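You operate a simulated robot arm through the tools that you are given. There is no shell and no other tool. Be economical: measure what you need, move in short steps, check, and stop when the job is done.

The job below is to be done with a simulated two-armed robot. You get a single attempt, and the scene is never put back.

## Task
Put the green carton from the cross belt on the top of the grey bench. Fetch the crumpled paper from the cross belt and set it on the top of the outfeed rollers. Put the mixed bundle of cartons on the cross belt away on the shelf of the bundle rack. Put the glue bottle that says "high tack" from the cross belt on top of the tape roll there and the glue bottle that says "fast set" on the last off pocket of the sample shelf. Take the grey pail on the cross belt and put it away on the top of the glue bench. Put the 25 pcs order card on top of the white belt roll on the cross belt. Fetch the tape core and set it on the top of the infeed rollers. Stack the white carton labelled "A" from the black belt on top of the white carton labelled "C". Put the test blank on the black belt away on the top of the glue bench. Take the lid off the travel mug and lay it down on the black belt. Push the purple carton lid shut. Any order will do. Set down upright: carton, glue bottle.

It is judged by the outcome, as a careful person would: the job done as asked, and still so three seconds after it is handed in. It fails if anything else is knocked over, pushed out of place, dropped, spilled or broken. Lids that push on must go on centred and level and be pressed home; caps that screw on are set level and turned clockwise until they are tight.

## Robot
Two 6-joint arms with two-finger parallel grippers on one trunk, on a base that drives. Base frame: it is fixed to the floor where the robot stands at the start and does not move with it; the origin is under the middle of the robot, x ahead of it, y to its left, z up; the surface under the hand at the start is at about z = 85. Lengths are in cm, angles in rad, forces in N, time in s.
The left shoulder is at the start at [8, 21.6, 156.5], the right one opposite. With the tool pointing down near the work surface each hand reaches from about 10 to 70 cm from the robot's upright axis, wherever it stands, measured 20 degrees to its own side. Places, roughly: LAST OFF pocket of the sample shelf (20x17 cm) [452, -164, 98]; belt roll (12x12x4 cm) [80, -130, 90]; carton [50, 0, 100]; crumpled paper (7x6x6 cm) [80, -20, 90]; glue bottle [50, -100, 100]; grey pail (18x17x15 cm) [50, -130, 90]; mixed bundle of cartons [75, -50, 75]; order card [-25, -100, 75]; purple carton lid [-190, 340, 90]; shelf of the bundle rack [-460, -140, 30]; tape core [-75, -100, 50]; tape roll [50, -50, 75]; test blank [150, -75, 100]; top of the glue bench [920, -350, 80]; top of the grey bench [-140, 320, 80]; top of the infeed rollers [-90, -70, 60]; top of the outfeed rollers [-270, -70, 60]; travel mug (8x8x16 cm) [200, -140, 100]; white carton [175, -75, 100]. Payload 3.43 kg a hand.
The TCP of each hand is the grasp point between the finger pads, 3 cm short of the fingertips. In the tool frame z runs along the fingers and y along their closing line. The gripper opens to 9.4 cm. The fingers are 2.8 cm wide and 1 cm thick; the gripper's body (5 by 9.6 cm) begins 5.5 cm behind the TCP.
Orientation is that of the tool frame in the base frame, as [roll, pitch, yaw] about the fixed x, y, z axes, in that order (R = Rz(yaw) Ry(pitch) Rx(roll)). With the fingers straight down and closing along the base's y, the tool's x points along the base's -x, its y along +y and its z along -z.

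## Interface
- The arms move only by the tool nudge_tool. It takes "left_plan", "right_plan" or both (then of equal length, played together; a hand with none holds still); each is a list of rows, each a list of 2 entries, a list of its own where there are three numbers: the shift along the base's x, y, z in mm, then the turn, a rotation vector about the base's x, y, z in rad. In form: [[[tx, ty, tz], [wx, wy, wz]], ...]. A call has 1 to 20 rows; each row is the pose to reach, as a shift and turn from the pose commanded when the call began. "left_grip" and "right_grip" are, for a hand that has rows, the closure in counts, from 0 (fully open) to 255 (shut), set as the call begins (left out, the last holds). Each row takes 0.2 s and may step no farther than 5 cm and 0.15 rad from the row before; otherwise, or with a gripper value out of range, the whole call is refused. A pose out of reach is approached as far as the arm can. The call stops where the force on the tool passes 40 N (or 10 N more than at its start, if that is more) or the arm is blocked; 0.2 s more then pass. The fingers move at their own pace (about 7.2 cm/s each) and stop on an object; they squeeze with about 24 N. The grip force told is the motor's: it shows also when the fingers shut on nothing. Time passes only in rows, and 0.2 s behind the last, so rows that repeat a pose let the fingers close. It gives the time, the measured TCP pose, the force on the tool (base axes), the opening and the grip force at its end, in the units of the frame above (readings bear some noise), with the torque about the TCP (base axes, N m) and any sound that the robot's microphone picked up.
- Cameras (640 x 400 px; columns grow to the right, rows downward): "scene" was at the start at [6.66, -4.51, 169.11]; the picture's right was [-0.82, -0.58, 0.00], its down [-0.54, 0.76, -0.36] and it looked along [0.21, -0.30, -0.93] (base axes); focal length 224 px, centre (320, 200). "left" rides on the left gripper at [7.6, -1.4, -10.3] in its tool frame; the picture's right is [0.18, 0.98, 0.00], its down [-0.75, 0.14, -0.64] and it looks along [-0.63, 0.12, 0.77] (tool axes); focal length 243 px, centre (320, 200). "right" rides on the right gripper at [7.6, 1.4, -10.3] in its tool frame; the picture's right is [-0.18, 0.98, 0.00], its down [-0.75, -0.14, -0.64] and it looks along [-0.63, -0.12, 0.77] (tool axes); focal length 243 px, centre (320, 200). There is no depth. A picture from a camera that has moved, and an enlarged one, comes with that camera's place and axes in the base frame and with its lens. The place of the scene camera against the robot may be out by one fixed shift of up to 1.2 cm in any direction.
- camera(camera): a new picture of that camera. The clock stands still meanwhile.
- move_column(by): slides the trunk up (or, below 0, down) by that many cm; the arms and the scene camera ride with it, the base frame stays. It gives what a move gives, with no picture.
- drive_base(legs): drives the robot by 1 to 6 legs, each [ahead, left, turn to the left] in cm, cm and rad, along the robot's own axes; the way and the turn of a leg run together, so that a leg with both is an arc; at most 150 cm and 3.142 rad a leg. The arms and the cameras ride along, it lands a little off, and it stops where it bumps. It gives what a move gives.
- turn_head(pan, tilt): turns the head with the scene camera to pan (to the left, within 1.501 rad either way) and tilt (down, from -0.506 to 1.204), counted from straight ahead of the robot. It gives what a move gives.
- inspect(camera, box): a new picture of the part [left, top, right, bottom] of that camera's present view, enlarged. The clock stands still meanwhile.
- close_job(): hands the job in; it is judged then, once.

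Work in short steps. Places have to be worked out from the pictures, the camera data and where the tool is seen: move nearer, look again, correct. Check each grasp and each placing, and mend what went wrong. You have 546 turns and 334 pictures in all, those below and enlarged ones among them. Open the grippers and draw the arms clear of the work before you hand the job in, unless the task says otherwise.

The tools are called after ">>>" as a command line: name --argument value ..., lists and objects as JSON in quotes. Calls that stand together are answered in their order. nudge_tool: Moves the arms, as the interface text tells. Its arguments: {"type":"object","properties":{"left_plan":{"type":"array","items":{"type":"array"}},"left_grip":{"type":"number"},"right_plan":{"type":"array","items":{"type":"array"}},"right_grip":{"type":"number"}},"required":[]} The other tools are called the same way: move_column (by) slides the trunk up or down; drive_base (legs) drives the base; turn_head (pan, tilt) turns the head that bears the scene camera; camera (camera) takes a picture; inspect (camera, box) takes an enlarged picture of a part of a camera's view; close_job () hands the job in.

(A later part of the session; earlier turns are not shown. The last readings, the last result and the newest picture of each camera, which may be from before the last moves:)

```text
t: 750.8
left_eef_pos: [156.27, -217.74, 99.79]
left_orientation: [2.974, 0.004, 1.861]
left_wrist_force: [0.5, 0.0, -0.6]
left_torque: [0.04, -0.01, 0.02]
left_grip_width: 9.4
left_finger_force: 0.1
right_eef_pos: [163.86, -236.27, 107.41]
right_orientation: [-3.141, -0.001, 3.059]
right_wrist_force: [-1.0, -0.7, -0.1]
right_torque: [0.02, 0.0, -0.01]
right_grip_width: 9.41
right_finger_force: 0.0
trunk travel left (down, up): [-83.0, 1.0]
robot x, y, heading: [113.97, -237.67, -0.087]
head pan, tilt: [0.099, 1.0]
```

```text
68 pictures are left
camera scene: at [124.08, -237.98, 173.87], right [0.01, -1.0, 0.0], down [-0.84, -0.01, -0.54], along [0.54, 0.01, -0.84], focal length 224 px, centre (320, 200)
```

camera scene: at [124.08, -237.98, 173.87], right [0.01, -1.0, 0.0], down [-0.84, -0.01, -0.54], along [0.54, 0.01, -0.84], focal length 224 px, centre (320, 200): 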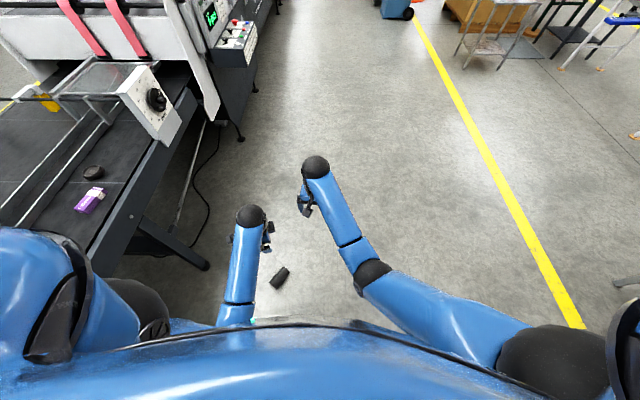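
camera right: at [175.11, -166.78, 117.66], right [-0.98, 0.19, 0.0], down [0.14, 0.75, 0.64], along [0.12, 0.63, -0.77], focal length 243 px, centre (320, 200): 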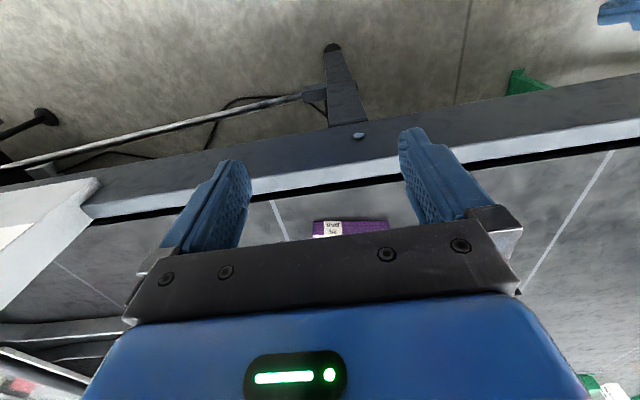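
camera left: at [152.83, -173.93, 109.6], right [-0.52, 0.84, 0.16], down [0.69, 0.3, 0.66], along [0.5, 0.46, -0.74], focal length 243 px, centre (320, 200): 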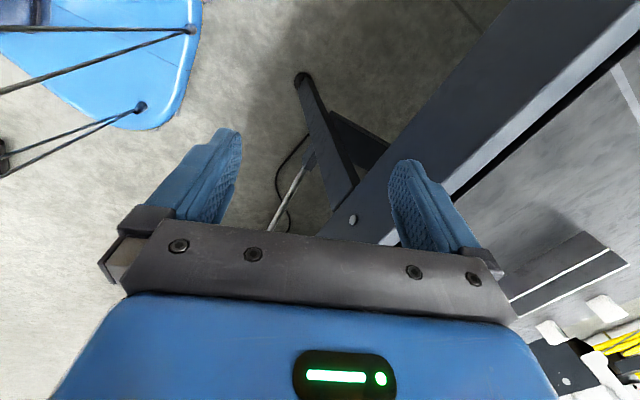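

The trolley stopped me. I go forward 12 cm, then right, then east past the mug with clearance.

>>> drive_base --legs '[[12, 0, 0.087], [8, -22, 0], [90, -8, 0]]'

```text
t: 757.8
left_eef_pos: [265.63, -245.13, 99.81]
left_orientation: [2.974, 0.002, 1.934]
left_wrist_force: [-0.4, 0.5, -0.2]
left_torque: [0.02, 0.02, 0.01]
left_grip_width: 9.41
left_finger_force: 0.2
right_eef_pos: [274.33, -263.02, 107.37]
right_orientation: [-3.14, 0.0, 3.134]
right_wrist_force: [0.2, 0.3, -0.4]
right_torque: [0.04, -0.04, 0.0]
right_grip_width: 9.38
right_finger_force: 0.2
trunk travel left (down, up): [-83.0, 1.0]
robot x, y, heading: [224.58, -268.47, -0.008]
head pan, tilt: [0.099, 1.0]
```

Now I turn to face the mug.

>>> drive_base --legs '[[0, 0, 2.65]]'

>>> turn_head --pan -0.2 --tilt 0.8

>>> inspect --camera "scene" --box '[200, 150, 440, 300]'

```text
t: 764.4
left_eef_pos: [177.46, -268.15, 99.85]
left_orientation: [2.975, 0.003, -1.73]
left_wrist_force: [0.5, 0.0, -0.1]
left_torque: [-0.04, -0.01, 0.02]
left_grip_width: 9.4
left_finger_force: 0.1
right_eef_pos: [178.79, -248.27, 107.34]
right_orientation: [-3.14, -0.002, -0.531]
right_wrist_force: [-0.5, 0.0, -0.2]
right_torque: [-0.01, 0.05, 0.0]
right_grip_width: 9.39
right_finger_force: 0.0
trunk travel left (down, up): [-83.0, 1.0]
robot x, y, heading: [224.64, -268.4, 2.609]
head pan, tilt: [0.099, 1.0]
```

```text
t: 765.1
left_eef_pos: [177.47, -268.2, 99.83]
left_orientation: [2.975, 0.004, -1.729]
left_wrist_force: [0.4, 0.3, 0.1]
left_torque: [-0.04, -0.02, 0.04]
left_grip_width: 9.38
left_finger_force: 0.1
right_eef_pos: [178.82, -248.2, 107.27]
right_orientation: [-3.14, -0.002, -0.531]
right_wrist_force: [1.1, 0.4, 0.0]
right_torque: [0.01, 0.03, 0.0]
right_grip_width: 9.39
right_finger_force: 0.1
trunk travel left (down, up): [-83.0, 1.0]
robot x, y, heading: [224.86, -268.61, 2.607]
head pan, tilt: [-0.201, 0.799]
```

```text
2.67 times, centred on (320, 225) of scene
camera zoom: at [216.41, -261.44, 175.38], right [0.67, 0.74, 0.0], down [0.53, -0.48, -0.7], along [-0.52, 0.47, -0.72], focal length 598 px, centre (320, 133)
```

zoom: 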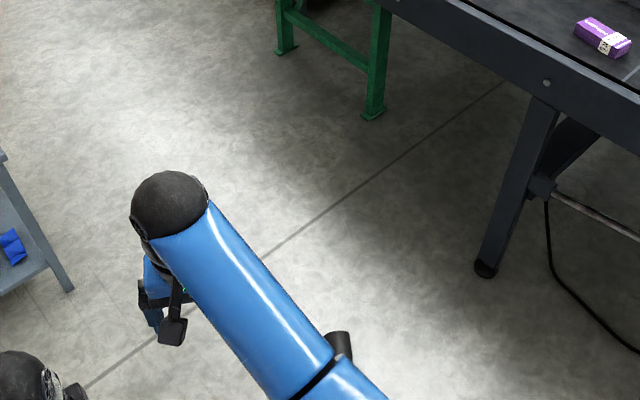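

I move the right arm aside to see the mug.

>>> nudge_tool --right_plan '[[[22, 38, 0], [0, 0, 0]], [[45, 78, -5], [0, 0, 0]], [[70, 118, -10], [0, 0, 0]], [[95, 158, -15], [0, 0, 0]]]'

>>> inspect --camera "scene" --box '[260, 210, 420, 320]'

```text
t: 766.1
left_eef_pos: [177.49, -268.1, 99.87]
left_orientation: [2.971, 0.003, -1.73]
left_wrist_force: [0.5, -0.1, 0.4]
left_torque: [-0.01, 0.0, -0.03]
left_grip_width: 9.38
left_finger_force: 0.1
right_eef_pos: [188.21, -232.08, 105.31]
right_orientation: [3.141, 0.003, -0.529]
right_wrist_force: [0.4, 0.5, 0.0]
right_torque: [0.03, -0.02, -0.02]
right_grip_width: 9.39
right_finger_force: 0.0
right hand out of reach, approached as far as the arm can: row 2, 3, 4
trunk travel left (down, up): [-83.0, 1.0]
robot x, y, heading: [224.79, -268.65, 2.604]
head pan, tilt: [-0.201, 0.799]
```

```text
3.64 times, centred on (340, 265) of scene
camera zoom: at [216.52, -261.31, 175.39], right [0.67, 0.74, 0.0], down [0.53, -0.48, -0.7], along [-0.52, 0.47, -0.72], focal length 816 px, centre (247, -36)
```

zoom: 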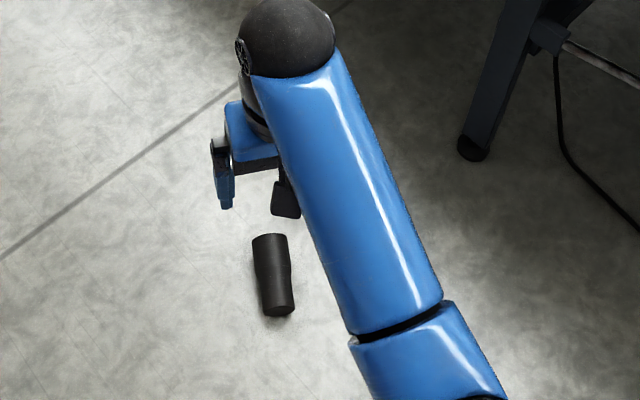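

The wider (open) end points away from me, axis at ≈147°, just as needed. I drive 33 cm closer, then lower the trunk.

>>> drive_base --legs '[[33, 0, 0]]'

>>> move_column --by -40

>>> move_column --by -38

>>> camera --camera "right"

```text
t: 768.4
left_eef_pos: [148.97, -251.68, 100.0]
left_orientation: [2.973, 0.004, -1.723]
left_wrist_force: [0.3, 0.2, 0.1]
left_torque: [0.03, 0.02, 0.0]
left_grip_width: 9.42
left_finger_force: 0.1
right_eef_pos: [159.18, -215.56, 105.44]
right_orientation: [-3.14, 0.004, -0.523]
right_wrist_force: [-0.1, -0.2, -0.2]
right_torque: [0.01, -0.01, -0.02]
right_grip_width: 9.4
right_finger_force: 0.1
trunk travel left (down, up): [-83.0, 1.0]
robot x, y, heading: [195.69, -251.52, 2.615]
head pan, tilt: [-0.201, 0.799]
```

```text
t: 772.2
left_eef_pos: [148.78, -251.42, 59.78]
left_orientation: [2.973, 0.003, -1.722]
left_wrist_force: [-0.9, 1.1, 0.0]
left_torque: [0.0, 0.03, -0.01]
left_grip_width: 9.39
left_finger_force: 0.1
right_eef_pos: [158.93, -215.45, 65.25]
right_orientation: [3.141, 0.0, -0.525]
right_wrist_force: [-0.2, 0.2, -0.4]
right_torque: [0.01, 0.03, -0.01]
right_grip_width: 9.38
right_finger_force: 0.0
trunk travel left (down, up): [-43.0, 41.0]
robot x, y, heading: [195.7, -251.66, 2.614]
head pan, tilt: [-0.201, 0.799]
```

```text
t: 775.9
left_eef_pos: [148.64, -251.45, 21.85]
left_orientation: [2.973, 0.003, -1.722]
left_wrist_force: [1.1, 0.0, -0.5]
left_torque: [0.01, 0.02, 0.0]
left_grip_width: 9.41
left_finger_force: 0.1
right_eef_pos: [159.15, -215.55, 27.29]
right_orientation: [3.141, 0.0, -0.524]
right_wrist_force: [-0.4, 1.1, 0.5]
right_torque: [0.01, 0.0, 0.0]
right_grip_width: 9.39
right_finger_force: 0.1
trunk travel left (down, up): [-5.0, 79.0]
robot x, y, heading: [195.92, -251.65, 2.614]
head pan, tilt: [-0.201, 0.799]
```

```text
65 pictures are left
camera right: at [164.91, -220.53, 37.6], right [-0.65, -0.76, 0.0], down [-0.58, 0.5, 0.64], along [-0.49, 0.42, -0.77], focal length 243 px, centre (320, 200)
```

right: 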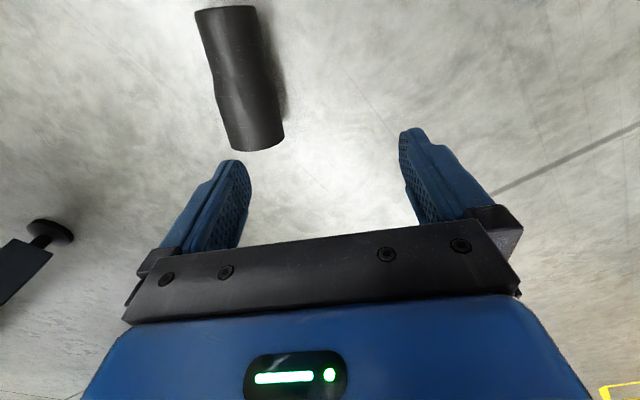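

The mug is well seen: open end (157.8, −202.2), base (170.7, −211.6). I align the hand and move above the grip point at (161.4, −204.8).

>>> nudge_tool --right_plan '[[[10, 40, 0], [0, 0, -0.05]], [[18, 80, -10], [0, 0, -0.1]], [[22, 107, -50], [0, 0, -0.1]], [[22, 107, -95], [0, 0, -0.1]], [[22, 107, -130], [0, 0, -0.1]]]'

>>> camera --camera "right"

```text
t: 777.0
left_eef_pos: [148.67, -251.49, 21.71]
left_orientation: [2.974, 0.004, -1.722]
left_wrist_force: [0.2, -0.3, 0.1]
left_torque: [0.0, 0.0, 0.0]
left_grip_width: 9.41
left_finger_force: 0.0
right_eef_pos: [161.33, -204.67, 14.21]
right_orientation: [3.14, 0.004, -0.625]
right_wrist_force: [1.0, -0.6, -0.1]
right_torque: [0.0, 0.0, 0.0]
right_grip_width: 9.42
right_finger_force: 0.0
trunk travel left (down, up): [-5.0, 79.0]
robot x, y, heading: [195.93, -251.18, 2.61]
head pan, tilt: [-0.201, 0.799]
```

```text
64 pictures are left
camera right: at [166.59, -210.26, 24.53], right [-0.72, -0.69, 0.0], down [-0.53, 0.55, 0.64], along [-0.44, 0.47, -0.77], focal length 243 px, centre (320, 200)
```

right: 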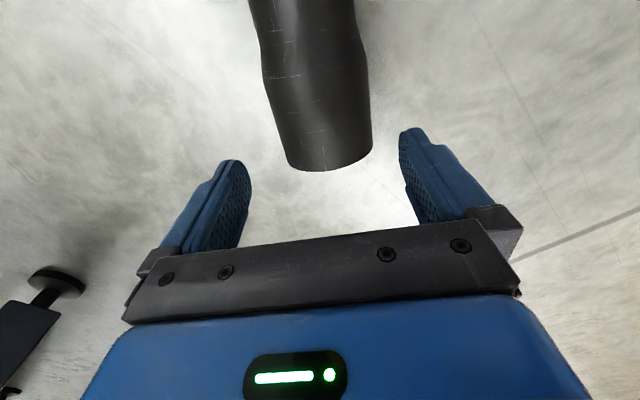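

Well centred. I go down to z≈4.7 and grip.

>>> nudge_tool --right_plan '[[[0, 0, -40], [0, 0, 0]], [[0, 0, -75], [0, 0, 0]], [[0, 0, -95], [0, 0, 0]]]'

>>> nudge_tool --right_plan '[[[0, 0, 0], [0, 0, 0]], [[0, 0, 0], [0, 0, 0]], [[0, 0, 0], [0, 0, 0]]]' --right_grip 255

>>> move_column --by 30

>>> camera --camera "right"

```text
t: 777.9
left_eef_pos: [148.69, -251.52, 21.65]
left_orientation: [2.974, 0.004, -1.722]
left_wrist_force: [-0.6, 0.4, -0.8]
left_torque: [0.02, 0.02, -0.01]
left_grip_width: 9.39
left_finger_force: 0.1
right_eef_pos: [161.16, -204.69, 4.9]
right_orientation: [3.141, 0.002, -0.625]
right_wrist_force: [0.0, 0.7, -0.7]
right_torque: [0.0, -0.02, -0.04]
right_grip_width: 9.39
right_finger_force: 0.0
trunk travel left (down, up): [-5.0, 79.0]
robot x, y, heading: [195.63, -251.45, 2.612]
head pan, tilt: [-0.201, 0.799]
```

```text
t: 778.6
left_eef_pos: [148.72, -251.58, 21.87]
left_orientation: [2.974, 0.004, -1.722]
left_wrist_force: [0.4, 0.0, 1.1]
left_torque: [0.01, -0.02, 0.02]
left_grip_width: 9.38
left_finger_force: 0.0
right_eef_pos: [161.22, -204.83, 4.95]
right_orientation: [-3.141, 0.001, -0.625]
right_wrist_force: [0.2, -0.3, -0.3]
right_torque: [0.07, 0.09, -0.01]
right_grip_width: 8.2
right_finger_force: 24.1
trunk travel left (down, up): [-5.0, 79.0]
robot x, y, heading: [195.78, -251.73, 2.617]
head pan, tilt: [-0.201, 0.799]
```

```text
t: 781.6
left_eef_pos: [148.54, -251.47, 51.76]
left_orientation: [2.974, 0.003, -1.721]
left_wrist_force: [-0.2, 0.5, -0.2]
left_torque: [0.01, 0.03, 0.0]
left_grip_width: 9.4
left_finger_force: 0.2
right_eef_pos: [161.11, -204.8, 34.81]
right_orientation: [3.141, -0.001, -0.625]
right_wrist_force: [-0.2, 0.6, -2.1]
right_torque: [0.07, 0.07, -0.01]
right_grip_width: 8.19
right_finger_force: 24.0
trunk travel left (down, up): [-35.0, 49.0]
robot x, y, heading: [195.91, -251.72, 2.611]
head pan, tilt: [-0.201, 0.799]
```

```text
63 pictures are left
camera right: at [166.43, -210.36, 45.14], right [-0.72, -0.69, 0.0], down [-0.53, 0.55, 0.64], along [-0.44, 0.47, -0.77], focal length 243 px, centre (320, 200)
```

right: 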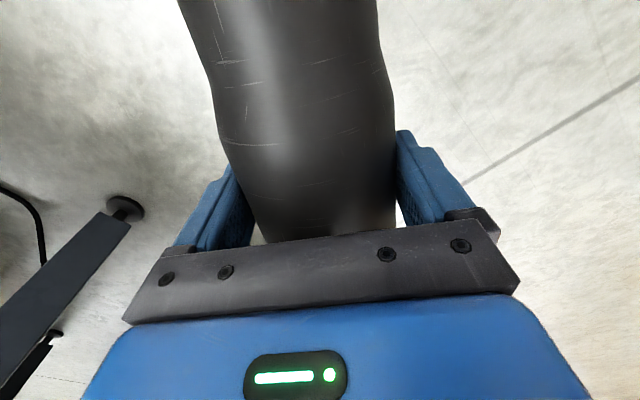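

The mug is held level with its base towards me. I raise the trunk fully, turn to face the belt and raise the hand.

>>> move_column --by 40

>>> move_column --by 8

>>> drive_base --legs '[[-20, 0, 0], [0, 0, -1.04]]'

>>> nudge_tool --right_plan '[[[0, 0, 40], [0, 0, 0]], [[-10, 0, 80], [0, 0, 0]], [[-20, 0, 120], [0, 0, 0]], [[-30, 0, 160], [0, 0, 0]], [[-40, 0, 190], [0, 0, 0]]]'

```text
t: 785.5
left_eef_pos: [148.73, -251.5, 91.7]
left_orientation: [2.975, 0.003, -1.722]
left_wrist_force: [0.4, 0.6, -0.3]
left_torque: [0.0, -0.01, 0.0]
left_grip_width: 9.4
left_finger_force: 0.1
right_eef_pos: [161.11, -204.72, 74.77]
right_orientation: [-3.142, 0.0, -0.625]
right_wrist_force: [-0.4, 0.2, -2.5]
right_torque: [0.06, 0.09, 0.01]
right_grip_width: 8.19
right_finger_force: 24.1
trunk travel left (down, up): [-75.0, 9.0]
robot x, y, heading: [195.84, -251.21, 2.613]
head pan, tilt: [-0.201, 0.799]
```

```text
t: 786.6
left_eef_pos: [148.71, -251.39, 99.74]
left_orientation: [2.974, 0.004, -1.724]
left_wrist_force: [-0.1, 0.4, 0.8]
left_torque: [-0.04, 0.02, 0.0]
left_grip_width: 9.39
left_finger_force: 0.1
right_eef_pos: [161.14, -204.8, 82.86]
right_orientation: [-3.139, 0.0, -0.624]
right_wrist_force: [-0.4, 0.3, -1.5]
right_torque: [0.05, 0.05, 0.02]
right_grip_width: 8.16
right_finger_force: 24.4
trunk travel left (down, up): [-83.0, 1.0]
robot x, y, heading: [195.62, -251.42, 2.611]
head pan, tilt: [-0.201, 0.799]
```

```text
t: 790.9
left_eef_pos: [188.77, -220.47, 99.69]
left_orientation: [2.975, 0.005, -2.765]
left_wrist_force: [0.3, -0.3, -0.1]
left_torque: [0.0, 0.0, 0.01]
left_grip_width: 9.4
left_finger_force: 0.0
right_eef_pos: [235.38, -207.66, 82.9]
right_orientation: [-3.139, 0.0, -1.669]
right_wrist_force: [-0.3, 0.8, -2.5]
right_torque: [0.08, -0.03, -0.02]
right_grip_width: 8.17
right_finger_force: 24.0
trunk travel left (down, up): [-83.0, 1.0]
robot x, y, heading: [212.25, -261.41, 1.569]
head pan, tilt: [-0.201, 0.799]
```

```text
t: 792.0
left_eef_pos: [188.71, -220.52, 99.68]
left_orientation: [2.974, 0.005, -2.766]
left_wrist_force: [0.9, 0.0, 0.3]
left_torque: [0.01, -0.06, 0.0]
left_grip_width: 9.43
left_finger_force: 0.1
right_eef_pos: [231.57, -207.8, 102.05]
right_orientation: [-3.141, 0.0, -1.667]
right_wrist_force: [-0.5, -0.3, -2.0]
right_torque: [0.1, -0.02, 0.03]
right_grip_width: 8.2
right_finger_force: 24.1
trunk travel left (down, up): [-83.0, 1.0]
robot x, y, heading: [212.1, -260.87, 1.568]
head pan, tilt: [-0.201, 0.799]
```

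Now I pitch the tool forward by 90° so the mug comes upright, moving the hand slightly ahead.

>>> nudge_tool --right_plan '[[[0, 10, 0], [0.142, -0.014, 0]], [[0, 20, 0], [0.284, -0.028, 0]], [[0, 30, 0], [0.426, -0.041, 0]], [[0, 40, 0], [0.568, -0.055, 0]], [[0, 50, 0], [0.71, -0.069, 0]], [[0, 60, 5], [0.852, -0.083, 0]], [[0, 70, 10], [0.994, -0.097, 0]], [[0, 80, 15], [1.136, -0.11, 0]], [[0, 90, 20], [1.278, -0.124, 0]], [[0, 100, 25], [1.42, -0.138, 0]], [[0, 110, 30], [1.56, -0.151, 0]]]'

>>> camera --camera "right"

```text
t: 794.5
left_eef_pos: [188.77, -220.36, 99.77]
left_orientation: [2.974, 0.004, -2.767]
left_wrist_force: [-0.1, 0.7, -0.4]
left_torque: [0.0, 0.0, 0.02]
left_grip_width: 9.41
left_finger_force: 0.1
right_eef_pos: [231.61, -196.47, 104.11]
right_orientation: [1.931, 1.461, -2.897]
right_wrist_force: [-1.5, 0.4, 0.5]
right_torque: [-0.11, -0.14, -0.09]
right_grip_width: 8.19
right_finger_force: 24.2
trunk travel left (down, up): [-83.0, 1.0]
robot x, y, heading: [212.29, -261.36, 1.57]
head pan, tilt: [-0.201, 0.799]
```

```text
62 pictures are left
camera right: at [228.27, -206.81, 97.13], right [-0.95, 0.12, 0.28], down [0.14, -0.63, 0.76], along [0.27, 0.76, 0.59], focal length 243 px, centre (320, 200)
```

right: 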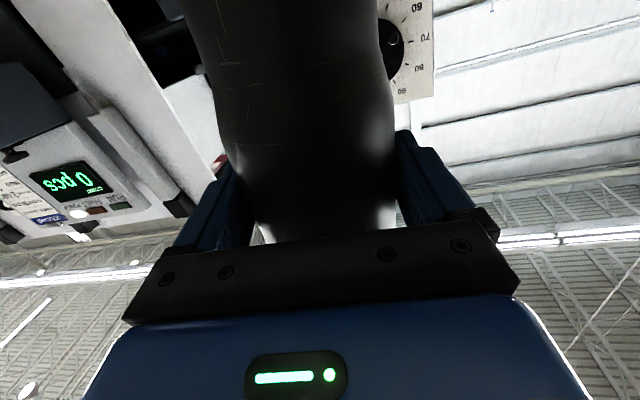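

The mug is upright within 6°. I level it, raise 2 cm, and drive to in front of its old place.

>>> nudge_tool --right_plan '[[[0, 0, 8], [0.013, -0.053, 0]], [[0, 0, 15], [0.027, -0.106, 0]]]'

>>> drive_base --legs '[[0, 34, 0], [48, 0, 0]]'

>>> turn_head --pan 0 --tilt 0.85

>>> camera --camera "scene"

```text
t: 795.0
left_eef_pos: [188.84, -220.39, 99.65]
left_orientation: [2.973, 0.003, -2.766]
left_wrist_force: [0.2, -0.3, -0.3]
left_torque: [-0.02, -0.01, 0.0]
left_grip_width: 9.4
left_finger_force: 0.1
right_eef_pos: [231.23, -196.66, 106.28]
right_orientation: [-1.254, 1.463, 0.22]
right_wrist_force: [-0.2, 0.5, -3.3]
right_torque: [-0.04, 0.03, -0.01]
right_grip_width: 8.19
right_finger_force: 24.0
trunk travel left (down, up): [-83.0, 1.0]
robot x, y, heading: [212.13, -261.3, 1.569]
head pan, tilt: [-0.201, 0.799]
```

```text
t: 799.7
left_eef_pos: [154.4, -172.62, 99.72]
left_orientation: [2.973, 0.003, -2.755]
left_wrist_force: [0.1, 0.0, -0.7]
left_torque: [-0.01, -0.01, 0.02]
left_grip_width: 9.38
left_finger_force: 0.0
right_eef_pos: [196.56, -148.49, 106.54]
right_orientation: [-1.234, 1.462, 0.249]
right_wrist_force: [-0.5, 0.1, -2.1]
right_torque: [-0.02, 0.0, -0.01]
right_grip_width: 8.2
right_finger_force: 24.3
trunk travel left (down, up): [-83.0, 1.0]
robot x, y, heading: [178.57, -212.85, 1.577]
head pan, tilt: [-0.201, 0.799]
```

```text
t: 800.5
left_eef_pos: [154.3, -172.58, 99.79]
left_orientation: [2.974, 0.003, -2.758]
left_wrist_force: [-0.3, -0.6, -0.2]
left_torque: [0.02, 0.02, 0.0]
left_grip_width: 9.42
left_finger_force: 0.0
right_eef_pos: [196.65, -148.39, 106.34]
right_orientation: [-1.252, 1.462, 0.232]
right_wrist_force: [0.4, 0.7, -2.2]
right_torque: [-0.03, -0.01, -0.01]
right_grip_width: 8.19
right_finger_force: 24.6
trunk travel left (down, up): [-83.0, 1.0]
robot x, y, heading: [178.05, -212.89, 1.579]
head pan, tilt: [0.0, 0.85]
```

```text
61 pictures are left
camera scene: at [178.76, -202.11, 174.98], right [1.0, 0.01, 0.0], down [0.01, -0.75, -0.66], along [-0.01, 0.66, -0.75], focal length 224 px, centre (320, 200)
```

scene: 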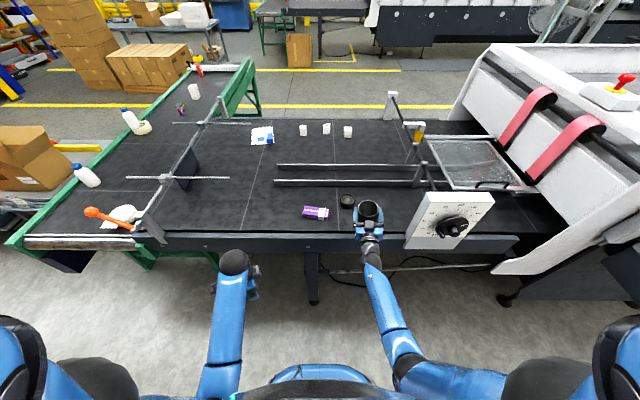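

The last correction overshot (the arm had still been settling). I undo it, check, and go forward 8 cm.

>>> nudge_tool --right_plan '[[[5, 0, 0], [-0.013, 0.053, 0]], [[10, 0, 0], [-0.027, 0.106, 0]], [[10, 0, 0], [-0.027, 0.106, 0]]]'

>>> drive_base --legs '[[8, 0, 0]]'

>>> inspect --camera "scene" --box '[290, 160, 450, 280]'

```text
t: 801.3
left_eef_pos: [154.33, -172.54, 99.73]
left_orientation: [2.976, 0.004, -2.758]
left_wrist_force: [0.7, 0.5, -0.2]
left_torque: [0.05, 0.03, -0.01]
left_grip_width: 9.4
left_finger_force: 0.0
right_eef_pos: [197.57, -148.36, 106.25]
right_orientation: [2.763, 1.567, -2.036]
right_wrist_force: [-0.4, 0.1, -1.9]
right_torque: [-0.03, 0.01, 0.02]
right_grip_width: 8.18
right_finger_force: 24.6
trunk travel left (down, up): [-83.0, 1.0]
robot x, y, heading: [178.37, -213.21, 1.577]
head pan, tilt: [0.0, 0.85]
```

```text
t: 802.3
left_eef_pos: [154.33, -165.53, 100.07]
left_orientation: [2.965, 0.006, -2.757]
left_wrist_force: [-0.3, -0.6, 0.4]
left_torque: [0.08, 0.01, 0.02]
left_grip_width: 9.4
left_finger_force: 0.0
right_eef_pos: [197.55, -141.51, 106.9]
right_orientation: [0.275, 1.566, 1.755]
right_wrist_force: [0.4, -1.0, -2.4]
right_torque: [-0.07, 0.04, 0.04]
right_grip_width: 8.2
right_finger_force: 23.7
trunk travel left (down, up): [-83.0, 1.0]
robot x, y, heading: [178.46, -205.29, 1.579]
head pan, tilt: [0.0, 0.85]
```

```text
3.33 times, centred on (370, 220) of scene
camera zoom: at [178.7, -195.72, 175.1], right [1.0, 0.01, 0.0], down [0.01, -0.74, -0.67], along [-0.01, 0.67, -0.74], focal length 748 px, centre (153, 133)
```

zoom: 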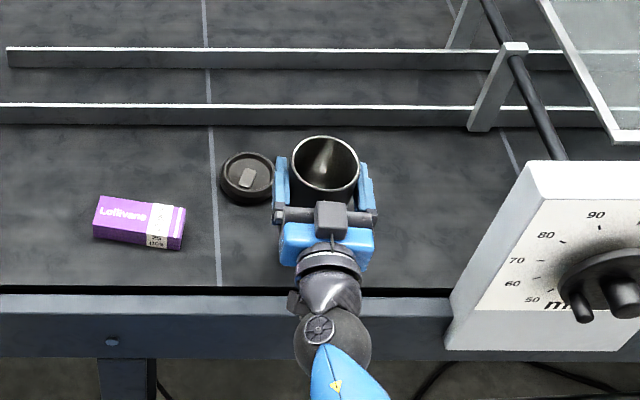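

The mug is vertical over its place. I lower with the trunk.

>>> move_column --by -4

>>> move_column --by -0.7

>>> move_column --by -0.5

```text
t: 803.1
left_eef_pos: [154.26, -164.76, 95.68]
left_orientation: [2.977, 0.004, -2.758]
left_wrist_force: [0.4, -0.2, 0.1]
left_torque: [-0.02, 0.0, 0.0]
left_grip_width: 9.41
left_finger_force: 0.1
right_eef_pos: [197.56, -140.63, 102.47]
right_orientation: [2.751, 1.569, -2.05]
right_wrist_force: [-1.3, -4.3, 4.9]
right_torque: [-0.71, -0.02, 0.02]
right_grip_width: 8.17
right_finger_force: 24.4
trunk travel left (down, up): [-79.0, 5.0]
robot x, y, heading: [177.94, -205.16, 1.58]
head pan, tilt: [0.0, 0.85]
```

```text
t: 803.7
left_eef_pos: [154.15, -164.91, 95.09]
left_orientation: [2.971, 0.006, -2.758]
left_wrist_force: [0.5, -0.1, 0.1]
left_torque: [-0.02, -0.03, 0.01]
left_grip_width: 9.43
left_finger_force: 0.1
right_eef_pos: [197.44, -140.61, 101.95]
right_orientation: [0.138, 1.566, 1.62]
right_wrist_force: [2.6, 2.5, 24.2]
right_torque: [-0.01, -0.18, 0.01]
right_grip_width: 8.16
right_finger_force: 24.2
trunk travel left (down, up): [-78.3, 5.7]
robot x, y, heading: [178.64, -205.31, 1.581]
head pan, tilt: [0.0, 0.85]
```

```text
t: 804.2
left_eef_pos: [154.25, -164.91, 94.63]
left_orientation: [2.972, 0.008, -2.757]
left_wrist_force: [0.7, 0.1, 0.8]
left_torque: [-0.01, 0.0, 0.03]
left_grip_width: 9.4
left_finger_force: 0.0
right_eef_pos: [197.46, -140.61, 101.31]
right_orientation: [0.321, 1.567, 1.801]
right_wrist_force: [1.7, 2.9, 23.0]
right_torque: [0.0, -0.2, 0.05]
right_grip_width: 8.2
right_finger_force: 23.7
trunk travel left (down, up): [-77.8, 6.2]
robot x, y, heading: [178.17, -204.96, 1.578]
head pan, tilt: [0.0, 0.85]
```

The mug stands on the belt. I ease up, open fully and back straight out with the base.

>>> move_column --by 0.5

>>> nudge_tool --right_plan '[[[0, 0, 0], [0, 0, 0]], [[0, 0, 0], [0, 0, 0]], [[0, 0, 0], [0, 0, 0]]]' --right_grip 0

>>> inspect --camera "scene" --box '[290, 160, 450, 280]'

```text
t: 804.8
left_eef_pos: [154.21, -164.68, 94.96]
left_orientation: [2.974, 0.005, -2.758]
left_wrist_force: [0.1, 0.6, 0.6]
left_torque: [0.01, -0.01, 0.01]
left_grip_width: 9.41
left_finger_force: 0.1
right_eef_pos: [197.43, -140.67, 101.42]
right_orientation: [3.03, 1.564, -1.768]
right_wrist_force: [1.6, 3.9, 6.1]
right_torque: [0.27, -0.12, 0.01]
right_grip_width: 8.19
right_finger_force: 24.0
trunk travel left (down, up): [-78.3, 5.7]
robot x, y, heading: [178.24, -204.86, 1.581]
head pan, tilt: [0.0, 0.85]
```

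```text
t: 805.6
left_eef_pos: [154.34, -164.7, 94.96]
left_orientation: [2.976, 0.002, -2.758]
left_wrist_force: [-0.1, 0.8, -0.9]
left_torque: [0.01, 0.01, 0.02]
left_grip_width: 9.4
left_finger_force: 0.1
right_eef_pos: [197.65, -140.56, 101.57]
right_orientation: [2.953, 1.566, -1.848]
right_wrist_force: [0.4, 0.2, -0.2]
right_torque: [-0.03, 0.05, 0.0]
right_grip_width: 9.39
right_finger_force: 0.0
trunk travel left (down, up): [-78.3, 5.7]
robot x, y, heading: [178.35, -205.11, 1.583]
head pan, tilt: [0.0, 0.85]
```

```text
3.33 times, centred on (370, 220) of scene
camera zoom: at [178.67, -194.2, 170.28], right [1.0, 0.01, 0.0], down [0.01, -0.75, -0.66], along [-0.01, 0.66, -0.75], focal length 748 px, centre (153, 133)
```

zoom: 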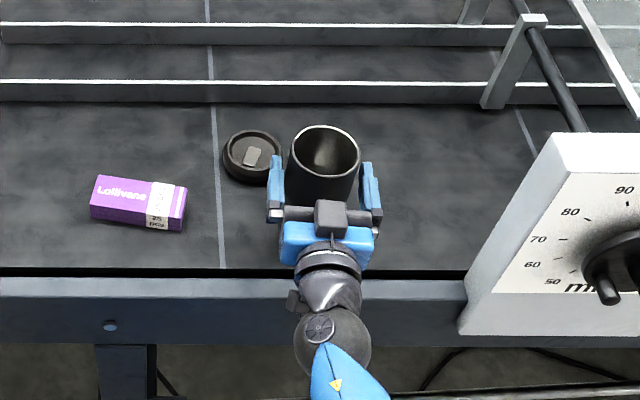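

It stands. I back out 40 cm and check.

>>> drive_base --legs '[[-40, 0, 0]]'

>>> inspect --camera "scene" --box '[270, 120, 430, 240]'

```text
t: 808.1
left_eef_pos: [154.58, -204.64, 94.81]
left_orientation: [2.975, 0.0, -2.753]
left_wrist_force: [-0.1, -0.1, 0.4]
left_torque: [0.0, -0.02, -0.01]
left_grip_width: 9.44
left_finger_force: 0.1
right_eef_pos: [197.61, -180.27, 101.54]
right_orientation: [3.007, 1.566, -1.788]
right_wrist_force: [-0.2, 0.5, 0.1]
right_torque: [-0.02, 0.03, 0.01]
right_grip_width: 9.39
right_finger_force: 0.1
trunk travel left (down, up): [-78.3, 5.7]
robot x, y, heading: [178.37, -245.26, 1.581]
head pan, tilt: [0.0, 0.85]
```

```text
3.33 times, centred on (350, 180) of scene
camera zoom: at [179.04, -233.88, 170.25], right [1.0, 0.01, 0.0], down [0.01, -0.75, -0.66], along [-0.01, 0.66, -0.75], focal length 748 px, centre (220, 267)
```

zoom: 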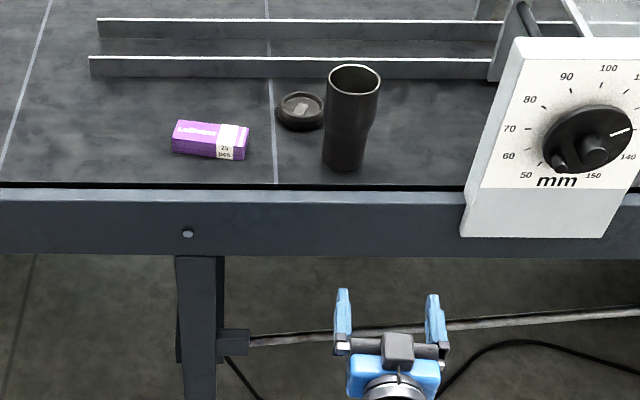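

The mug is back upright in its place and the lid lies beside it. I restore both hands to the normal vertical pose for travelling.

>>> nudge_tool --right_plan '[[[0, -10, 0], [-0.142, 0, 0]], [[0, -20, 0], [-0.284, 0, 0]], [[0, -30, 0], [-0.426, 0, 0]], [[0, -40, 0], [-0.568, 0, 0]], [[0, -50, 0], [-0.71, 0, 0]], [[0, -60, 0], [-0.852, 0, 0]], [[0, -70, -10], [-0.994, 0, 0]], [[0, -80, -20], [-1.136, 0, 0]], [[0, -90, -30], [-1.278, 0, 0]], [[0, -100, -40], [-1.42, 0, 0]], [[0, -110, -50], [-1.56, 0, 0]]]'

>>> nudge_tool --left_plan '[[[0, 10, 0], [0.03, 0, 0.14]], [[0, 20, 0], [0.06, 0, 0.28]], [[0, 20, 0], [0.09, 0, 0.42]], [[0, 20, 0], [0.12, 0, 0.56]], [[0, 20, 0], [0.12, 0, 0.7]], [[0, 20, 0], [0.12, 0, 0.84]], [[0, 20, 0], [0.12, 0, 0.98]], [[0, 20, 0], [0.12, 0, 1.1]], [[0, 20, 0], [0.12, 0, 1.19]]]'

```text
t: 810.5
left_eef_pos: [154.6, -204.62, 94.93]
left_orientation: [2.976, 0.004, -2.754]
left_wrist_force: [0.3, 0.5, -0.4]
left_torque: [-0.03, 0.01, -0.01]
left_grip_width: 9.41
left_finger_force: 0.1
right_eef_pos: [197.65, -191.4, 96.6]
right_orientation: [-3.059, 0.007, -1.573]
right_wrist_force: [-0.1, 0.8, 0.4]
right_torque: [0.0, 0.03, 0.01]
right_grip_width: 9.41
right_finger_force: 0.1
trunk travel left (down, up): [-78.3, 5.7]
robot x, y, heading: [179.08, -244.93, 1.579]
head pan, tilt: [0.0, 0.85]
```

```text
t: 812.5
left_eef_pos: [154.59, -202.65, 95.09]
left_orientation: [2.911, 0.097, -1.564]
left_wrist_force: [0.9, -0.3, -0.2]
left_torque: [-0.01, 0.0, 0.04]
left_grip_width: 9.4
left_finger_force: 0.1
right_eef_pos: [197.66, -191.4, 96.64]
right_orientation: [-3.059, 0.009, -1.573]
right_wrist_force: [0.2, 0.1, -0.3]
right_torque: [-0.02, 0.01, 0.01]
right_grip_width: 9.4
right_finger_force: 0.1
trunk travel left (down, up): [-78.3, 5.7]
robot x, y, heading: [178.95, -245.03, 1.58]
head pan, tilt: [0.0, 0.85]
```

I level both tools slightly and begin the trip to the black belt's left side: turn west, keep between belt end and trolley, then towards the corridor.

>>> nudge_tool --left_plan '[[[0, 0, 0], [-0.047, -0.115, 0]], [[0, 0, 0], [-0.093, -0.229, 0]]]' --right_plan '[[[0, 0, 0], [0, 0.04, 0]], [[0, 0, 0], [-0.007, 0.083, 0]]]'

>>> drive_base --legs '[[0, 0, 1.56], [0, -53, 0], [150, 0, 0], [48, -26, 0], [145, -9, 0]]'

```text
t: 813.1
left_eef_pos: [154.44, -202.64, 95.0]
left_orientation: [3.141, -0.001, -1.553]
left_wrist_force: [-0.4, 0.3, -0.2]
left_torque: [0.0, 0.03, 0.02]
left_grip_width: 9.4
left_finger_force: 0.1
right_eef_pos: [197.7, -191.36, 96.59]
right_orientation: [3.141, -0.002, -1.571]
right_wrist_force: [0.2, -0.1, 0.6]
right_torque: [0.0, -0.02, 0.03]
right_grip_width: 9.39
right_finger_force: 0.1
trunk travel left (down, up): [-78.3, 5.7]
robot x, y, heading: [178.7, -244.9, 1.585]
head pan, tilt: [0.0, 0.85]
```

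```text
t: 836.7
left_eef_pos: [-210.76, -188.62, 95.02]
left_orientation: [3.141, 0.002, 0.012]
left_wrist_force: [0.3, 0.2, 0.1]
left_torque: [-0.01, -0.04, -0.01]
left_grip_width: 9.4
left_finger_force: 0.1
right_eef_pos: [-221.7, -145.43, 96.79]
right_orientation: [-3.14, 0.003, -0.008]
right_wrist_force: [0.0, 0.4, -0.5]
right_torque: [-0.03, 0.02, -0.02]
right_grip_width: 9.39
right_finger_force: 0.1
trunk travel left (down, up): [-78.3, 5.7]
robot x, y, heading: [-168.3, -164.26, -3.133]
head pan, tilt: [0.0, 0.85]
```

I tuck the left hand in and continue in shorter legs through the narrow corridor.

>>> nudge_tool --left_plan '[[[0, 40, 0], [0, 0, 0]], [[0, 80, 0], [0, 0, 0]], [[0, 105, 0], [0, 0, 0]]]'

>>> drive_base --legs '[[0, -16, 0], [75, 0, 0], [72, -14, 0], [38, 0, 0]]'

```text
t: 837.5
left_eef_pos: [-210.73, -178.1, 94.98]
left_orientation: [3.139, 0.001, 0.011]
left_wrist_force: [-0.4, -0.4, 0.4]
left_torque: [0.01, 0.02, 0.0]
left_grip_width: 9.42
left_finger_force: 0.0
right_eef_pos: [-221.81, -145.22, 96.62]
right_orientation: [-3.141, -0.001, -0.008]
right_wrist_force: [-0.5, 0.4, 0.5]
right_torque: [0.06, 0.02, -0.02]
right_grip_width: 9.39
right_finger_force: 0.1
trunk travel left (down, up): [-78.3, 5.7]
robot x, y, heading: [-168.4, -164.82, -3.135]
head pan, tilt: [0.0, 0.85]
```

```text
t: 848.2
left_eef_pos: [-395.6, -147.96, 95.1]
left_orientation: [3.141, 0.005, -0.001]
left_wrist_force: [0.5, 0.3, 0.6]
left_torque: [0.02, 0.01, 0.02]
left_grip_width: 9.41
left_finger_force: 0.1
right_eef_pos: [-406.15, -115.19, 96.64]
right_orientation: [-3.141, 0.002, -0.017]
right_wrist_force: [-0.4, -0.5, -0.4]
right_torque: [0.01, -0.01, 0.0]
right_grip_width: 9.42
right_finger_force: 0.0
trunk travel left (down, up): [-78.3, 5.7]
robot x, y, heading: [-352.96, -135.29, 3.139]
head pan, tilt: [0.0, 0.85]
```

Through. Now north past the outfeed end, turn to face east and drive along the line's left side.

>>> drive_base --legs '[[0, -90, 0], [0, -78, 0], [-45, 0, 0], [0, 0, 3.14], [150, 0, 0], [125, 15, 0]]'

```text
t: 879.4
left_eef_pos: [10.02, 69.42, 95.03]
left_orientation: [3.139, 0.002, -3.094]
left_wrist_force: [-0.5, 0.3, 0.3]
left_torque: [0.02, 0.02, 0.02]
left_grip_width: 9.41
left_finger_force: 0.0
right_eef_pos: [22.03, 37.18, 96.67]
right_orientation: [3.141, 0.001, -3.113]
right_wrist_force: [-1.3, 0.9, -0.3]
right_torque: [0.01, 0.0, 0.02]
right_grip_width: 9.41
right_finger_force: 0.0
trunk travel left (down, up): [-78.3, 5.7]
robot x, y, heading: [-31.56, 54.86, 0.039]
head pan, tilt: [0.0, 0.85]
```

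I back off from the belt's left end, go north past it, then east.

>>> drive_base --legs '[[-32, 0, -0.04], [0, 115, 0], [150, 0, 0]]'

>>> turn_head --pan -0.5 --tilt 0.6

>>> camera --camera "scene"

```text
t: 893.9
left_eef_pos: [131.61, 176.95, 94.92]
left_orientation: [3.139, 0.002, 3.133]
left_wrist_force: [0.5, 0.3, 0.6]
left_torque: [-0.04, 0.01, 0.0]
left_grip_width: 9.4
left_finger_force: 0.1
right_eef_pos: [142.18, 144.13, 96.63]
right_orientation: [-3.14, 0.003, 3.115]
right_wrist_force: [0.0, -0.6, -0.2]
right_torque: [-0.01, 0.0, 0.0]
right_grip_width: 9.39
right_finger_force: 0.0
trunk travel left (down, up): [-78.3, 5.7]
robot x, y, heading: [89.11, 164.42, -0.013]
head pan, tilt: [0.0, 0.85]
```

```text
t: 894.9
left_eef_pos: [131.82, 176.96, 94.96]
left_orientation: [3.138, 0.001, 3.132]
left_wrist_force: [-0.5, -0.2, -0.4]
left_torque: [-0.03, -0.01, 0.01]
left_grip_width: 9.38
left_finger_force: 0.0
right_eef_pos: [142.03, 143.91, 96.73]
right_orientation: [3.141, -0.001, 3.115]
right_wrist_force: [-0.5, 0.0, -0.3]
right_torque: [0.01, 0.0, 0.0]
right_grip_width: 9.4
right_finger_force: 0.1
trunk travel left (down, up): [-78.3, 5.7]
robot x, y, heading: [89.25, 164.23, -0.014]
head pan, tilt: [-0.499, 0.6]
```

```text
57 pictures are left
camera scene: at [100.14, 159.94, 172.36], right [-0.49, -0.87, 0.0], down [-0.49, 0.28, -0.82], along [0.72, -0.4, -0.57], focal length 224 px, centre (320, 200)
```

scene: 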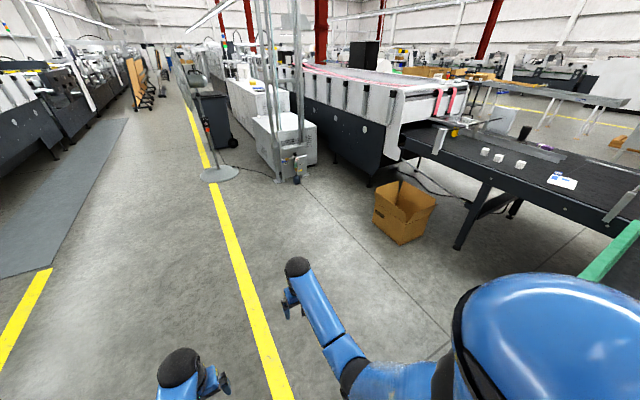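

The black belt's left side is open beside a cardboard box on the floor. I raise the trunk, turn to face −y, and approach to y≈10.

>>> move_column --by 5.5

>>> drive_base --legs '[[0, 0, -1.555], [0, 74, 0], [150, 0, 0]]'

>>> turn_head --pan 0 --tilt 0.8

>>> camera --camera "scene"

```text
t: 895.8
left_eef_pos: [131.67, 176.99, 100.53]
left_orientation: [3.14, -0.001, 3.134]
left_wrist_force: [-0.3, -0.5, 0.6]
left_torque: [-0.03, 0.0, 0.05]
left_grip_width: 9.4
left_finger_force: 0.0
right_eef_pos: [142.11, 144.04, 102.08]
right_orientation: [-3.141, 0.001, 3.114]
right_wrist_force: [-0.3, 0.5, -0.6]
right_torque: [0.02, -0.03, 0.01]
right_grip_width: 9.39
right_finger_force: 0.0
trunk travel left (down, up): [-83.8, 0.2]
robot x, y, heading: [88.92, 164.15, -0.012]
head pan, tilt: [-0.499, 0.6]
```

```text
t: 910.8
left_eef_pos: [173.52, -31.32, 100.53]
left_orientation: [3.139, 0.002, 1.558]
left_wrist_force: [0.3, 0.2, -0.1]
left_torque: [0.01, -0.01, 0.01]
left_grip_width: 9.4
left_finger_force: 0.0
right_eef_pos: [140.51, -41.43, 102.05]
right_orientation: [-3.141, 0.002, 1.54]
right_wrist_force: [-0.2, 0.8, 0.2]
right_torque: [0.01, -0.01, 0.0]
right_grip_width: 9.42
right_finger_force: 0.1
trunk travel left (down, up): [-83.8, 0.2]
robot x, y, heading: [161.09, 11.53, -1.59]
head pan, tilt: [-0.499, 0.6]
```

```text
t: 911.7
left_eef_pos: [173.55, -31.37, 100.63]
left_orientation: [3.141, -0.001, 1.558]
left_wrist_force: [0.2, 0.9, -0.4]
left_torque: [0.0, -0.01, -0.01]
left_grip_width: 9.4
left_finger_force: 0.0
right_eef_pos: [140.59, -41.6, 102.17]
right_orientation: [3.14, 0.001, 1.541]
right_wrist_force: [-0.1, -0.2, 0.0]
right_torque: [0.06, 0.0, 0.0]
right_grip_width: 9.4
right_finger_force: 0.1
trunk travel left (down, up): [-83.8, 0.2]
robot x, y, heading: [161.12, 11.75, -1.59]
head pan, tilt: [0.0, 0.799]
```

```text
56 pictures are left
camera scene: at [161.26, 0.38, 176.18], right [-1.0, 0.02, 0.0], down [0.01, 0.72, -0.7], along [-0.01, -0.7, -0.72], focal length 224 px, centre (320, 200)
```

scene: 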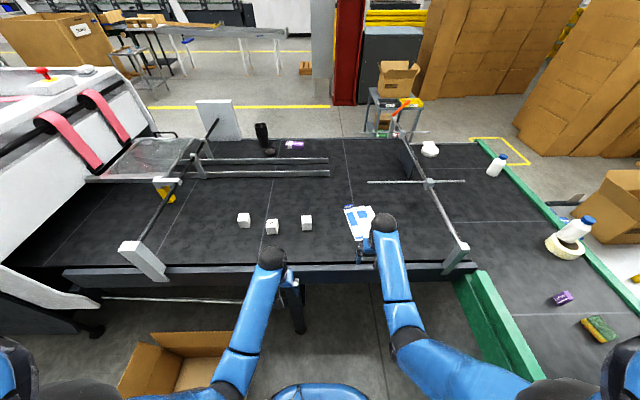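

The three white cartons and the test blank are within reach. I zoom in on them.

>>> inspect --camera "scene" --box '[225, 195, 345, 250]'

>>> inspect --camera "scene" --box '[320, 180, 420, 260]'

```text
5.33 times, centred on (285, 222) of scene
camera zoom: at [161.26, 0.38, 176.18], right [-1.0, 0.02, 0.0], down [0.01, 0.72, -0.7], along [-0.01, -0.7, -0.72], focal length 1196 px, centre (507, 80)
```

zoom: 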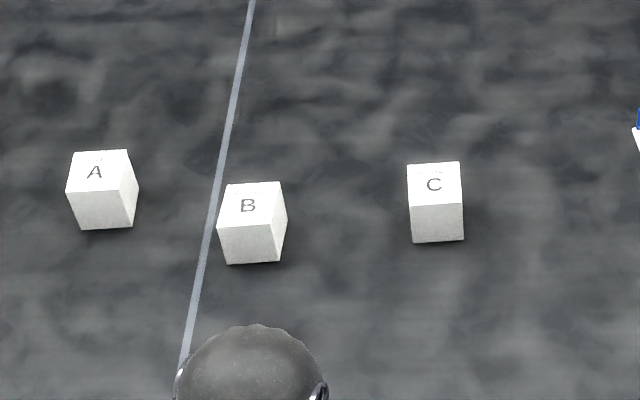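

```text
5.00 times, centred on (370, 220) of scene
camera zoom: at [161.26, 0.38, 176.18], right [-1.0, 0.02, 0.0], down [0.01, 0.72, -0.7], along [-0.01, -0.7, -0.72], focal length 1122 px, centre (70, 100)
```

zoom: 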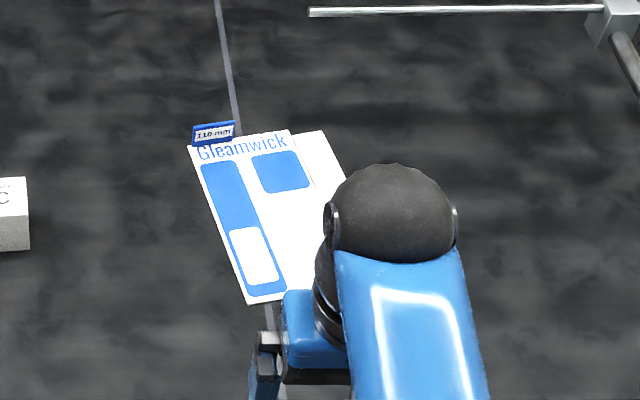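

Labels are clear: A ≈(196, −68), B between, C ≈(166.6, −66), each about 4.8 cm. I go forward 19 cm and bring the left hand over A.

>>> drive_base --legs '[[19, 0, 0.02]]'

>>> nudge_tool --left_plan '[[[40, -10, 0], [0, 0, 0]], [[80, -25, 0], [0, 0, 0]], [[120, -40, 0], [0, 0, 0]], [[160, -55, 0], [0, 0, 0]], [[200, -75, 0], [0, 0, 0]], [[222, -90, 0], [0, 0, 0]]]'

>>> camera --camera "left"

```text
t: 913.3
left_eef_pos: [174.18, -49.38, 100.71]
left_orientation: [3.141, 0.004, 1.58]
left_wrist_force: [-1.1, 0.1, 1.0]
left_torque: [-0.04, -0.01, 0.0]
left_grip_width: 9.43
left_finger_force: 0.0
right_eef_pos: [141.52, -60.23, 102.29]
right_orientation: [-3.141, 0.004, 1.56]
right_wrist_force: [0.7, 1.0, 0.8]
right_torque: [-0.02, 0.0, 0.01]
right_grip_width: 9.42
right_finger_force: 0.0
trunk travel left (down, up): [-83.8, 0.2]
robot x, y, heading: [160.59, -7.4, -1.566]
head pan, tilt: [0.0, 0.799]
```

```text
t: 914.7
left_eef_pos: [196.55, -58.64, 100.52]
left_orientation: [3.141, 0.0, 1.579]
left_wrist_force: [0.7, -0.4, -0.2]
left_torque: [0.02, 0.01, -0.01]
left_grip_width: 9.4
left_finger_force: 0.0
right_eef_pos: [141.63, -60.66, 101.99]
right_orientation: [-3.139, 0.002, 1.559]
right_wrist_force: [-0.1, -0.7, -0.3]
right_torque: [-0.01, -0.01, 0.03]
right_grip_width: 9.38
right_finger_force: 0.0
trunk travel left (down, up): [-83.8, 0.2]
robot x, y, heading: [161.04, -6.82, -1.569]
head pan, tilt: [0.0, 0.799]
```

```text
53 pictures are left
camera left: at [195.1, -51.09, 110.77], right [0.98, 0.19, 0.0], down [0.15, -0.75, 0.64], along [0.12, -0.63, -0.77], focal length 243 px, centre (320, 200)
```

left: 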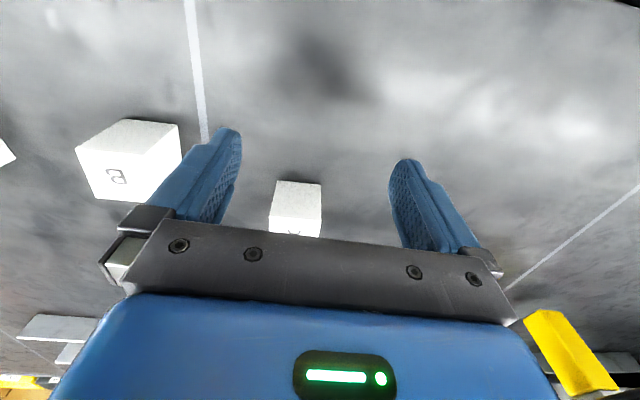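

A is at (195.9, −67). I move over it, lower the trunk 5 cm and grip.

>>> nudge_tool --left_plan '[[[-3, -42, 0], [0, 0, 0]], [[-6, -84, 0], [0, 0, 0]]]'

>>> move_column --by -5

>>> nudge_tool --left_plan '[[[0, 0, -20], [0, 0, 0]]]'

>>> nudge_tool --left_plan '[[[0, 0, 0], [0, 0, 0]], [[0, 0, 0], [0, 0, 0]], [[0, 0, 0], [0, 0, 0]]]' --left_grip 255

```text
t: 915.3
left_eef_pos: [196.1, -67.26, 100.39]
left_orientation: [3.139, -0.002, 1.579]
left_wrist_force: [-0.2, -0.7, -0.3]
left_torque: [-0.02, -0.02, 0.02]
left_grip_width: 9.39
left_finger_force: 0.0
right_eef_pos: [141.64, -60.79, 102.05]
right_orientation: [-3.139, -0.001, 1.56]
right_wrist_force: [-0.1, -0.5, 0.0]
right_torque: [0.01, -0.05, 0.02]
right_grip_width: 9.4
right_finger_force: 0.1
trunk travel left (down, up): [-83.8, 0.2]
robot x, y, heading: [161.37, -7.05, -1.57]
head pan, tilt: [0.0, 0.799]
```

```text
t: 916.2
left_eef_pos: [196.09, -67.05, 95.44]
left_orientation: [3.141, 0.002, 1.579]
left_wrist_force: [0.4, -0.5, 1.2]
left_torque: [-0.02, -0.02, 0.05]
left_grip_width: 9.38
left_finger_force: 0.1
right_eef_pos: [141.52, -60.57, 97.21]
right_orientation: [3.142, 0.0, 1.56]
right_wrist_force: [-0.4, -0.1, 0.5]
right_torque: [0.01, -0.01, 0.01]
right_grip_width: 9.38
right_finger_force: 0.0
trunk travel left (down, up): [-78.8, 5.2]
robot x, y, heading: [161.05, -7.1, -1.567]
head pan, tilt: [0.0, 0.799]
```

```text
t: 916.6
left_eef_pos: [196.04, -67.09, 93.51]
left_orientation: [3.14, 0.0, 1.579]
left_wrist_force: [0.2, -0.1, 0.5]
left_torque: [-0.01, -0.03, -0.03]
left_grip_width: 9.39
left_finger_force: 0.0
right_eef_pos: [141.62, -60.61, 97.12]
right_orientation: [-3.14, 0.0, 1.559]
right_wrist_force: [-0.6, 0.0, 0.0]
right_torque: [-0.03, 0.01, 0.04]
right_grip_width: 9.38
right_finger_force: 0.0
trunk travel left (down, up): [-78.8, 5.2]
robot x, y, heading: [160.55, -7.2, -1.566]
head pan, tilt: [0.0, 0.799]
```

```text
t: 917.4
left_eef_pos: [196.01, -66.88, 93.46]
left_orientation: [3.141, 0.002, 1.579]
left_wrist_force: [-0.5, 0.9, 1.0]
left_torque: [0.01, 0.0, -0.02]
left_grip_width: 4.87
left_finger_force: 24.3
right_eef_pos: [141.57, -60.51, 97.14]
right_orientation: [-3.14, 0.0, 1.562]
right_wrist_force: [-0.6, -0.4, -0.1]
right_torque: [0.0, -0.01, -0.02]
right_grip_width: 9.38
right_finger_force: 0.0
trunk travel left (down, up): [-78.8, 5.2]
robot x, y, heading: [160.63, -7.33, -1.565]
head pan, tilt: [0.0, 0.799]
```

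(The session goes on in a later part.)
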